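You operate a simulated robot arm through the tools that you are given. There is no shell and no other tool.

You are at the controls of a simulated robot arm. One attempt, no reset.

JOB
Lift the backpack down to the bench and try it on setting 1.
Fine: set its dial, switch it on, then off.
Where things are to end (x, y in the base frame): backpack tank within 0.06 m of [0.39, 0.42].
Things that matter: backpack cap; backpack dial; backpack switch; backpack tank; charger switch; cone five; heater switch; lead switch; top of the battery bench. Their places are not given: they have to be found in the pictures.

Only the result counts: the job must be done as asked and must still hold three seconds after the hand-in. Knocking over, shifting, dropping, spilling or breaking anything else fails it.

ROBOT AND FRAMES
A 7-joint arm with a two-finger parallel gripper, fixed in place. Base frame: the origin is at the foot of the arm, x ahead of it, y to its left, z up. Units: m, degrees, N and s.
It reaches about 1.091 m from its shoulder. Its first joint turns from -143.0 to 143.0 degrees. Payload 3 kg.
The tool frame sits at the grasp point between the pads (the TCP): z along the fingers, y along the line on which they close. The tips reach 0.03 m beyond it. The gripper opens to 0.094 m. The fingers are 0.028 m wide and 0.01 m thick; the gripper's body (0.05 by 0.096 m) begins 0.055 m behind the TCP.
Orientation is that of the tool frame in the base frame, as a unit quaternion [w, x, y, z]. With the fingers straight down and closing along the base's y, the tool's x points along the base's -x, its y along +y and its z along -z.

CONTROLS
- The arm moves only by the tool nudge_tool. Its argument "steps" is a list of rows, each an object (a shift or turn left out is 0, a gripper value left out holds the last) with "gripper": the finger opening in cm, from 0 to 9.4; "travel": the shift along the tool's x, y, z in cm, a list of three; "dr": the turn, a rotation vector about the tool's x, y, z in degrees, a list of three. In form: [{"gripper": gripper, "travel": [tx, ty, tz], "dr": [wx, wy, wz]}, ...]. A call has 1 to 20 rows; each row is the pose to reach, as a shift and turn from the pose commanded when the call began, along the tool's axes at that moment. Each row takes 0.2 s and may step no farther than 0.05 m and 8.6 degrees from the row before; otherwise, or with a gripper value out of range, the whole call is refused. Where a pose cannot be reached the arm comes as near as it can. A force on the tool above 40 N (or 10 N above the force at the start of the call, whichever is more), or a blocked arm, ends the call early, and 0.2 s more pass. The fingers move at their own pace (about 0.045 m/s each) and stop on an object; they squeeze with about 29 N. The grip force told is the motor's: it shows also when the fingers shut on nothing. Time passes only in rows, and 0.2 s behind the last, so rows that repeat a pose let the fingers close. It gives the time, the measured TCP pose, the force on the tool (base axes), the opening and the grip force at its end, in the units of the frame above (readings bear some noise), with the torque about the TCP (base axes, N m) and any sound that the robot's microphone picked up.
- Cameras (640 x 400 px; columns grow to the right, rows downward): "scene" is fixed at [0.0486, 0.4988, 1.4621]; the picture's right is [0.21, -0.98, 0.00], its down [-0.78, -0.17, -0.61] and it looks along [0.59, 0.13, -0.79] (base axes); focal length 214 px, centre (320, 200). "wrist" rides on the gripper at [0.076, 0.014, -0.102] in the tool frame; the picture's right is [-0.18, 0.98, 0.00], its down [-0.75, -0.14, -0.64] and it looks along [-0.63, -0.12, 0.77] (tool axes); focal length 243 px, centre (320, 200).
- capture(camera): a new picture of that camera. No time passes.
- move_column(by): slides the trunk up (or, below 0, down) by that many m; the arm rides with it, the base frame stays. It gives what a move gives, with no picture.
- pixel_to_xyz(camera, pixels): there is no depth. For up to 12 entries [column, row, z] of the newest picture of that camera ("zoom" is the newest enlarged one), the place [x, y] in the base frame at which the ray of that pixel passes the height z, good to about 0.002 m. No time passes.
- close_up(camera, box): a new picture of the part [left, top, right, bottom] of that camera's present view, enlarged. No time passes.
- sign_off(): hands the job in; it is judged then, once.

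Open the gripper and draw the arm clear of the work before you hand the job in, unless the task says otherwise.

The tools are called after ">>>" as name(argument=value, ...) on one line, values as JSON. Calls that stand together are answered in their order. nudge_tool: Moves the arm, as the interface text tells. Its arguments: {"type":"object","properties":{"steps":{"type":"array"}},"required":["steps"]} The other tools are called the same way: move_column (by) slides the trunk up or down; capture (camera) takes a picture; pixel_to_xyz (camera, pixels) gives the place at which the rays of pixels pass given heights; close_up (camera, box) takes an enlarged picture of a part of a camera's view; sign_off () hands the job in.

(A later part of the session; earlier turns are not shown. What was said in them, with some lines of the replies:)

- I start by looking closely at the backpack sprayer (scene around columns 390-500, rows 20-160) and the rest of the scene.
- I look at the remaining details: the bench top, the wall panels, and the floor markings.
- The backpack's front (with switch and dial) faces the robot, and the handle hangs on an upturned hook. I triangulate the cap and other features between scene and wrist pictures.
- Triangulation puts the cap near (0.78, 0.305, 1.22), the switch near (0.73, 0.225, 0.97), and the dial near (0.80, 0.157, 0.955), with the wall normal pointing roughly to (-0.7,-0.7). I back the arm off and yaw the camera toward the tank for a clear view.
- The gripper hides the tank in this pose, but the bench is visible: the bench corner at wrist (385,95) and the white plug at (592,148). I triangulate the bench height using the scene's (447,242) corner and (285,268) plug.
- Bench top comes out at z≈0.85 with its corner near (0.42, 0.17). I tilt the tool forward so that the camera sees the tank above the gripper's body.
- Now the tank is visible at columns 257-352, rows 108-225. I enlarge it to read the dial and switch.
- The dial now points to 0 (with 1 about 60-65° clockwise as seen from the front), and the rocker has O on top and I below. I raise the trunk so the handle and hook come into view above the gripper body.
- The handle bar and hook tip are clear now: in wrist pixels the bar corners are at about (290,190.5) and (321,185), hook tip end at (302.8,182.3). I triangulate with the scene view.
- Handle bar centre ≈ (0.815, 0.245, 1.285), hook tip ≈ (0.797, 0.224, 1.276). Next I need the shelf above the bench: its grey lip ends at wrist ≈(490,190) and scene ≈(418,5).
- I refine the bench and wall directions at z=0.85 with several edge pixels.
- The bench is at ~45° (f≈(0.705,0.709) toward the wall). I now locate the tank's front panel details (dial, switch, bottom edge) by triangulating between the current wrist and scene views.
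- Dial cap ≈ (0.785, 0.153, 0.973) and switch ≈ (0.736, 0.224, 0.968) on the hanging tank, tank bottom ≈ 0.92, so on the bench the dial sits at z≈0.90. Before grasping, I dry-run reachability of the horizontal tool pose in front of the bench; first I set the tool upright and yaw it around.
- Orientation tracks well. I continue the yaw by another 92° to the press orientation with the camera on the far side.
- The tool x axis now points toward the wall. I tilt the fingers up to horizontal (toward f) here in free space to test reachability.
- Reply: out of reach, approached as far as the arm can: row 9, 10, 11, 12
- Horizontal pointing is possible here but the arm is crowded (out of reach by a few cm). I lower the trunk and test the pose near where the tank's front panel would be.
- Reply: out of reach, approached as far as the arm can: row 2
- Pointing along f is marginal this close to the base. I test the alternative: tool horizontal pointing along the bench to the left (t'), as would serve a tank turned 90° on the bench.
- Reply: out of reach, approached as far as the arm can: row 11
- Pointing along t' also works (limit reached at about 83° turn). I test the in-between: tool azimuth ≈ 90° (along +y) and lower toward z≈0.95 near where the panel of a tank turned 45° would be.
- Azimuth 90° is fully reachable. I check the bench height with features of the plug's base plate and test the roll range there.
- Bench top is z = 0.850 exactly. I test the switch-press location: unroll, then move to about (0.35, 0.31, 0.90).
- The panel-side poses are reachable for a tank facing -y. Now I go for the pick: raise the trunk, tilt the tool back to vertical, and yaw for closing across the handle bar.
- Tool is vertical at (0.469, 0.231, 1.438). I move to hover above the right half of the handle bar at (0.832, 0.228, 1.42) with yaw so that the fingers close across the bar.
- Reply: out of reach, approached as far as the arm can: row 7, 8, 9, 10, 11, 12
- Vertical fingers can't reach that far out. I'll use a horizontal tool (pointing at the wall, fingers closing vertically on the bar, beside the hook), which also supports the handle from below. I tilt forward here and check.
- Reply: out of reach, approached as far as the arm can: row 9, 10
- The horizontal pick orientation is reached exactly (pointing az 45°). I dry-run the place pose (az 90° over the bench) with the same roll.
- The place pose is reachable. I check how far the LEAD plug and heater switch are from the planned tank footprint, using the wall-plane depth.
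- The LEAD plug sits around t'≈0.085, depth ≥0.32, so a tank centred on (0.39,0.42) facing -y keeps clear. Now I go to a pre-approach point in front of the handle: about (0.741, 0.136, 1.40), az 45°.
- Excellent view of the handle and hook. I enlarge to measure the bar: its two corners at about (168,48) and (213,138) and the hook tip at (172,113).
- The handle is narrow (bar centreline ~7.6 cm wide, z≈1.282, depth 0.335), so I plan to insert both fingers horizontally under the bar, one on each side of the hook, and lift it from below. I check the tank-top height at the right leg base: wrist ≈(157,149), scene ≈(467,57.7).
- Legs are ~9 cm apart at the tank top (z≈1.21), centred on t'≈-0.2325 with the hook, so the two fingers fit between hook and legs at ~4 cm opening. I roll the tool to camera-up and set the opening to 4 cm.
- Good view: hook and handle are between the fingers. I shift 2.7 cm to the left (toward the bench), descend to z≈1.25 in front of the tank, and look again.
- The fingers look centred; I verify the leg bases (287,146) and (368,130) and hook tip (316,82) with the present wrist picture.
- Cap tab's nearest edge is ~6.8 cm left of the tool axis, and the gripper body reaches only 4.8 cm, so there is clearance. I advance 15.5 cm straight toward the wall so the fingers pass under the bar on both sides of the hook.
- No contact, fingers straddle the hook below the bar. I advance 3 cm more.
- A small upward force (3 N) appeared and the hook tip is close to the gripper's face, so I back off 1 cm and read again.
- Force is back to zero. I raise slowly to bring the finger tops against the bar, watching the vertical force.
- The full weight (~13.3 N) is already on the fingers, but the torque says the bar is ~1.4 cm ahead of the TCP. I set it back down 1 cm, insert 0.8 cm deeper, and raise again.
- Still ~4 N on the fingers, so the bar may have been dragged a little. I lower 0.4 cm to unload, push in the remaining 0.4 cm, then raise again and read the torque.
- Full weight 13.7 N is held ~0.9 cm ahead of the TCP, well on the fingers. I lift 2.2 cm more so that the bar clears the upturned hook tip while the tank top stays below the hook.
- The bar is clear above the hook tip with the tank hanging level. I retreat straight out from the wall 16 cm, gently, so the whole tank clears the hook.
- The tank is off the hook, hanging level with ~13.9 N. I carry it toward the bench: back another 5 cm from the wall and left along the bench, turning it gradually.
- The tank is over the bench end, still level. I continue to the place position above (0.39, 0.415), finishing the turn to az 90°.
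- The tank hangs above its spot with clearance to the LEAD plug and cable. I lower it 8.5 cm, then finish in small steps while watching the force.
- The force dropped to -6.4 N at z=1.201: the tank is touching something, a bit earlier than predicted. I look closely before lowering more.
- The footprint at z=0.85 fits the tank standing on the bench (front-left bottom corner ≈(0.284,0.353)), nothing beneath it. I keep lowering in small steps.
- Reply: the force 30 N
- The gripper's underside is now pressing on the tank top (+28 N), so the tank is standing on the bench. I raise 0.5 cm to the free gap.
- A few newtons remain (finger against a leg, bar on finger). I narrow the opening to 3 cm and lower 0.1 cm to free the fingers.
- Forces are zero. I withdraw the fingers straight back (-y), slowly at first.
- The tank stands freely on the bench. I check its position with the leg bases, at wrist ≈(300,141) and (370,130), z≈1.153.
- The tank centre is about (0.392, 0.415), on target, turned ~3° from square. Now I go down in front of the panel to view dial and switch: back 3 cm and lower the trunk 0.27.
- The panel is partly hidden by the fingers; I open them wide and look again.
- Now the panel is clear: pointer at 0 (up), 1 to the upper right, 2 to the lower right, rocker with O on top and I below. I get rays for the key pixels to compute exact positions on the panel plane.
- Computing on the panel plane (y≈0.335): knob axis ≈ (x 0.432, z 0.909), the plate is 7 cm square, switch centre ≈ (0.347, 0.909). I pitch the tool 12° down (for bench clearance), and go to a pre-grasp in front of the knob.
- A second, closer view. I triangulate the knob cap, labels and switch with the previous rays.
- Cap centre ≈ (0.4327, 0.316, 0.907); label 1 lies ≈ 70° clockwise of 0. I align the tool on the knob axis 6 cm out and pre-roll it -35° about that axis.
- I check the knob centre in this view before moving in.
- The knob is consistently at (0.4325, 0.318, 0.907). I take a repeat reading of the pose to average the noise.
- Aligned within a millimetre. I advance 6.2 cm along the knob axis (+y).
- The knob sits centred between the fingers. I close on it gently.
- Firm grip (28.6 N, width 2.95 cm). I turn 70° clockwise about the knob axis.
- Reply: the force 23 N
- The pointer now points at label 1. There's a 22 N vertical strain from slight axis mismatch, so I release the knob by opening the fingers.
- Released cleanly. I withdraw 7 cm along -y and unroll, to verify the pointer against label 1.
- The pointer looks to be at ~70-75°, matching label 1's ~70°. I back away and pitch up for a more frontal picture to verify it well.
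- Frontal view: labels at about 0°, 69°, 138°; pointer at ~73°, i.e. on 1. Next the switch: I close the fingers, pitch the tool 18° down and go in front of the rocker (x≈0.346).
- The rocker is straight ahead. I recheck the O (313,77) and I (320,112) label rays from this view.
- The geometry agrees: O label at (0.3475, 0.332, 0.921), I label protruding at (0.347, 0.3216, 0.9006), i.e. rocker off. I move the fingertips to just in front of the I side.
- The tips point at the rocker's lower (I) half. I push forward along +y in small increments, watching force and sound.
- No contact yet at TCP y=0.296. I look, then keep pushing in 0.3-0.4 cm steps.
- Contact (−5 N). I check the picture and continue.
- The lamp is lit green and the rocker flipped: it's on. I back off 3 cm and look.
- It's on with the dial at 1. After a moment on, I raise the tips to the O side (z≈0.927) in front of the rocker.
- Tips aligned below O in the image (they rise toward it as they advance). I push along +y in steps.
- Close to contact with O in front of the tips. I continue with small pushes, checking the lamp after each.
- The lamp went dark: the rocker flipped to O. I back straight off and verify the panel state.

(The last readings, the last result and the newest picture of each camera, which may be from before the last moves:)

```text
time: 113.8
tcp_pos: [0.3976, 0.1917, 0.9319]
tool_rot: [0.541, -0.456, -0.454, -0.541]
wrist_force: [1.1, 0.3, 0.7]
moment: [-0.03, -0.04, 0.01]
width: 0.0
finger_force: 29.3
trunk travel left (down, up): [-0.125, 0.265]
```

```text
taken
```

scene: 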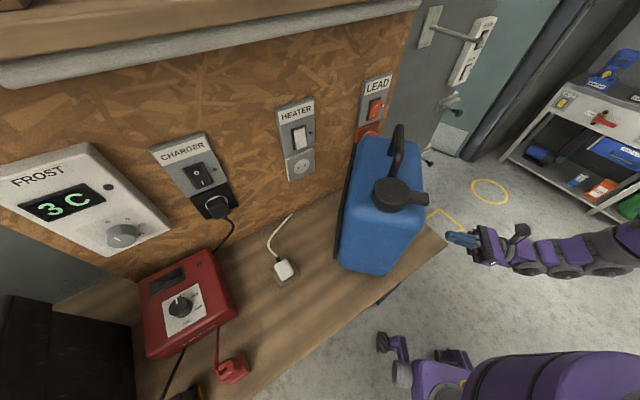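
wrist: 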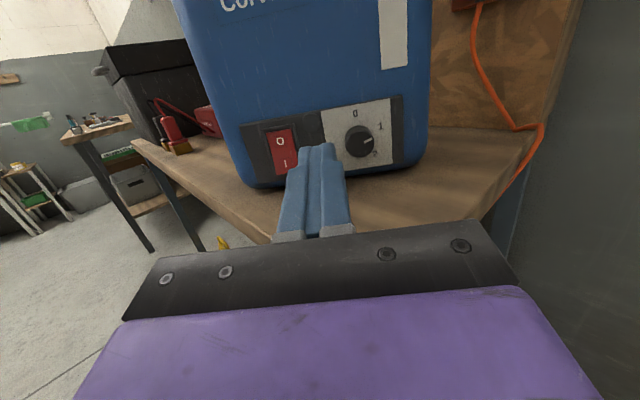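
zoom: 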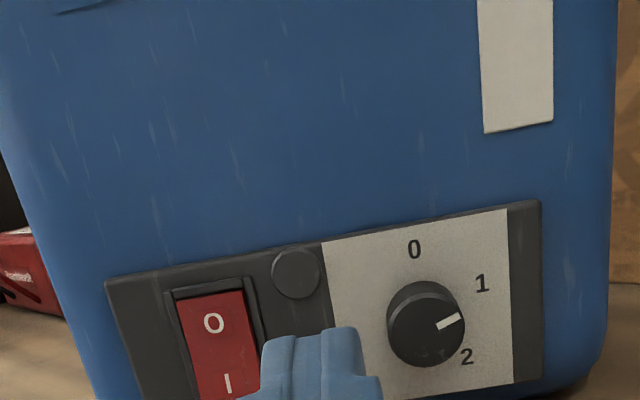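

The switch is off and lamp dark. I take a truly frontal view of the dial (camera level with it) to verify the pointer precisely.

>>> nudge_tool(steps=[{"gripper": 6, "travel": [0.6, 0.7, -3.5]}, {"travel": [1.25, 2.04, -7.06]}, {"travel": [-1, 2.04, -7.5]}, {"travel": [-3.4, 2.04, -7.9]}, {"travel": [-5.65, 2.04, -8.28]}, {"travel": [-5.65, 2.04, -8.28]}])

>>> capture(camera="wrist")

>>> close_up(camera="wrist", box=[270, 30, 370, 95])

```text
time: 115.2
tcp_pos: [0.4198, 0.1187, 0.8611]
tool_rot: [0.542, -0.456, -0.455, -0.54]
wrist_force: [-0.2, -0.8, -0.4]
moment: [-0.02, 0.01, -0.02]
width: 0.0601
finger_force: 0.2
trunk travel left (down, up): [-0.125, 0.265]
```

```text
taken
```

wrist: 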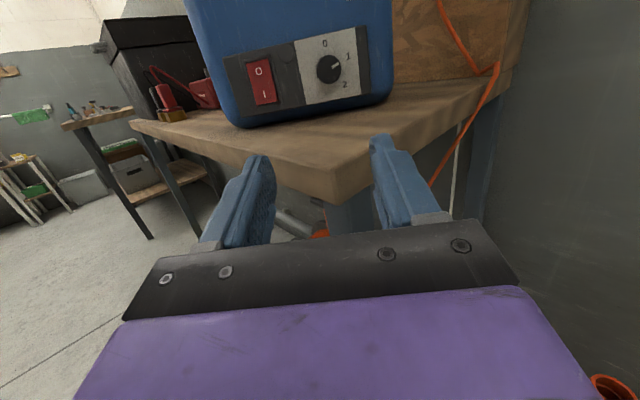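

```text
6.15 times, centred on (320, 62) of wrist
```

zoom: 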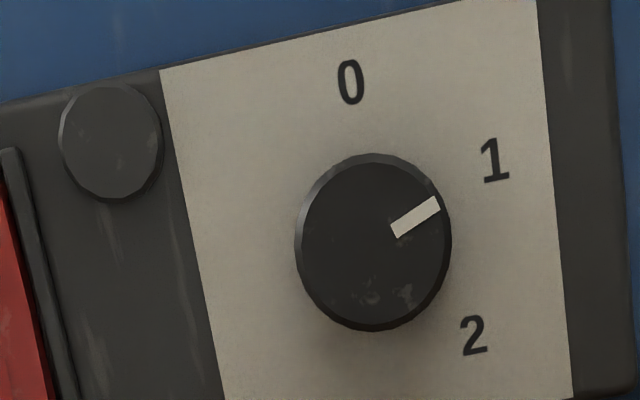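

Frontal measurement: labels at 0°, 69°, 139°; pointer at ~72°, so the dial is on 1. I back the arm away and up, then check the tank position from above.

>>> nudge_tool(steps=[{"travel": [0.4, 0, -2]}, {"travel": [2, 0, -4]}, {"travel": [5, 0, -5]}, {"travel": [8, 0, -5]}, {"travel": [11, 0, -5]}, {"travel": [14, 0, -5]}])

>>> move_column(by=0.2)

>>> capture(camera="wrist")

>>> capture(camera="scene")

```text
time: 116.6
tcp_pos: [0.4169, 0.043, 0.9929]
tool_rot: [-0.541, 0.456, 0.454, 0.542]
wrist_force: [-0.3, 0.4, 0.5]
moment: [0.01, 0.03, -0.03]
width: 0.0599
finger_force: 0.0
trunk travel left (down, up): [-0.125, 0.265]
```

```text
time: 118.8
tcp_pos: [0.4177, 0.0455, 1.1918]
tool_rot: [0.542, -0.456, -0.454, -0.541]
wrist_force: [-0.3, 0.4, 0.8]
moment: [-0.01, 0.01, -0.01]
width: 0.0599
finger_force: 0.0
trunk travel left (down, up): [-0.325, 0.065]
```

```text
taken
```

wrist: 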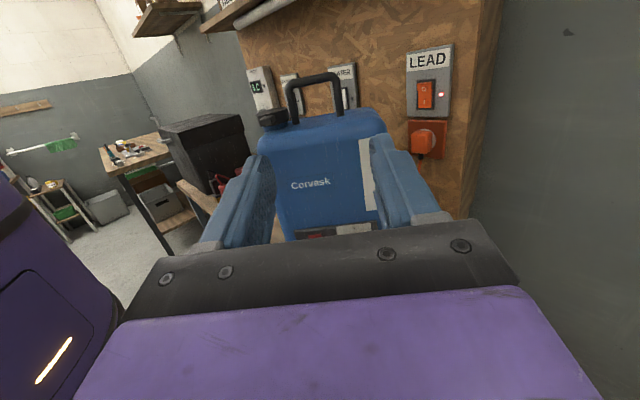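

```text
taken
```

scene: 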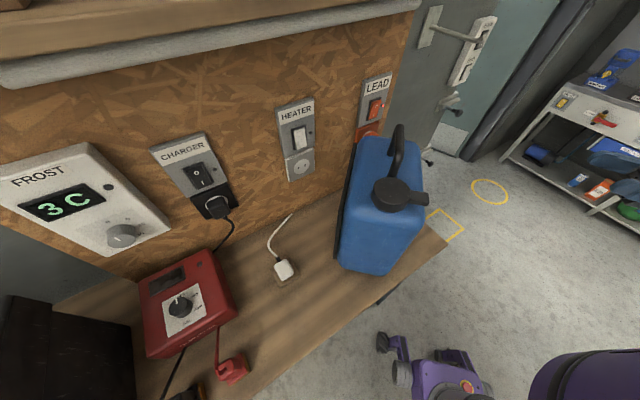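

I measure the tank's final position from the leg bases in the wrist view (≈(296,122) and (341,115), z≈1.153) and the bottom corners in the scene view.

>>> close_up(camera="wrist", box=[240, 60, 400, 160])

>>> close_up(camera="scene", box=[320, 110, 480, 290])

>>> pixel_to_xyz(camera="wrist", pixels=[[296, 122, 1.153], [341, 115, 1.153]])

>>> pixel_to_xyz(camera="scene", pixels=[[340, 262, 0.85], [383, 275, 0.85]])

```text
4.00 times, centred on (320, 110) of wrist
```

zoom: 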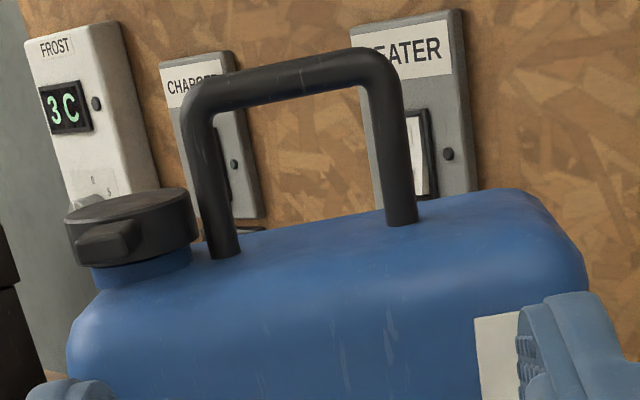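

```text
2.22 times, centred on (400, 200) of scene
```

zoom: 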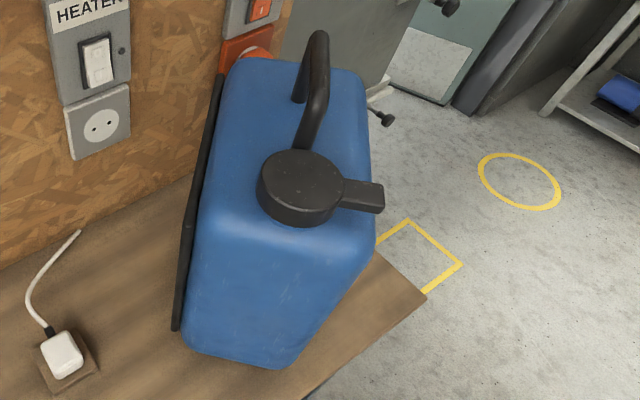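

```text
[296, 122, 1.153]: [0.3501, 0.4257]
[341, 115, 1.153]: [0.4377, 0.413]
```

```text
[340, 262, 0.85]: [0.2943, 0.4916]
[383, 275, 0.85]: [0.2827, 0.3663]
```

Tank centre ≈ (0.394, 0.418), upright, cap in place, dial on 1, switch off, surroundings untouched. I open the gripper fully and draw back a bit more before handing in.

>>> nudge_tool(steps=[{"gripper": 9.4, "travel": [1, 0, -1]}, {"travel": [2, 0, -2]}, {"travel": [3, 0, -3]}, {"travel": [3, 0, -3]}, {"travel": [3, 0, -3]}])

>>> capture(camera="wrist")

>>> capture(camera="scene")

```text
time: 120.0
tcp_pos: [0.4182, 0.009, 1.2159]
tool_rot: [0.542, -0.456, -0.454, -0.54]
wrist_force: [0.8, -0.2, 0.5]
moment: [-0.01, 0.0, 0.02]
width: 0.0938
finger_force: 0.1
trunk travel left (down, up): [-0.325, 0.065]
```

```text
taken
```

wrist: 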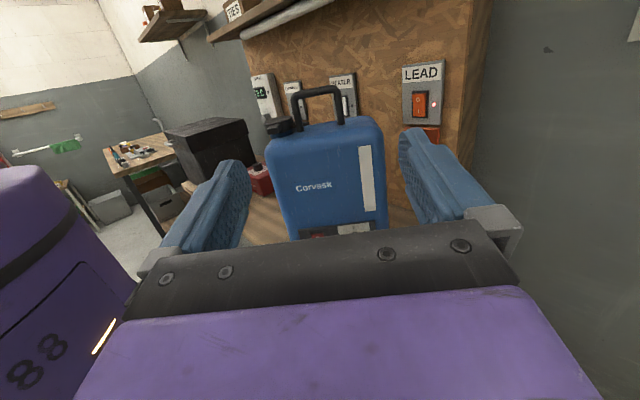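

```text
taken
```

scene: 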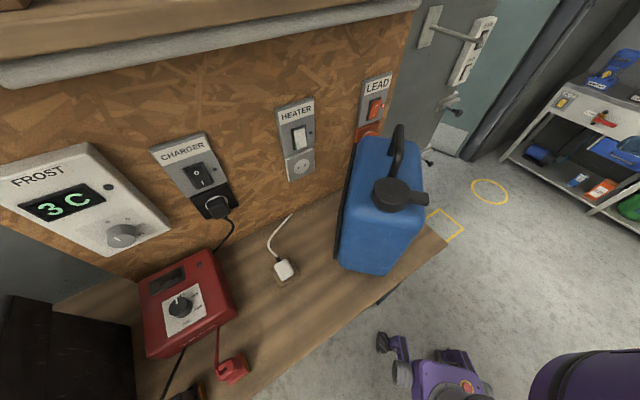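

The backpack stands on the bench at the target, dial on 1, switched on and off again, the gripper is open and the arm is clear. I hand the job in.

>>> sign_off()

```text
The job is handed in.
```

The backpack is off its hook and standing upright on the bench. I tried it on setting 1 and left it switched off. I've handed the job in but have no verdict yet.

- **Position:** the tank centre measures about (0.394, 0.418), within about 0.5 cm of the target, and the cap is still on. It is turned roughly 45° from how it hung, so the front panel faces the robot's right side (-y). I turned it because the arm could not reach the panel otherwise.
- **Dial:** turned from 0 to 1. The pointer reads about 72° against about 69° for the label.
- **Switch:** pressed on, and the lamp lit green. It stayed on for about six seconds, then I pressed it off and the lamp went dark.
- **Contact:** the gripper briefly pressed down on the tank top with about 28 N while setting it down. Pressing the switch also slid the tank back a few millimetres.
- **Surroundings:** the charger, heater and lead switches and everything else on the bench look unchanged in the last pictures. I did not recheck cone five after the early views. The arm never went near the floor.
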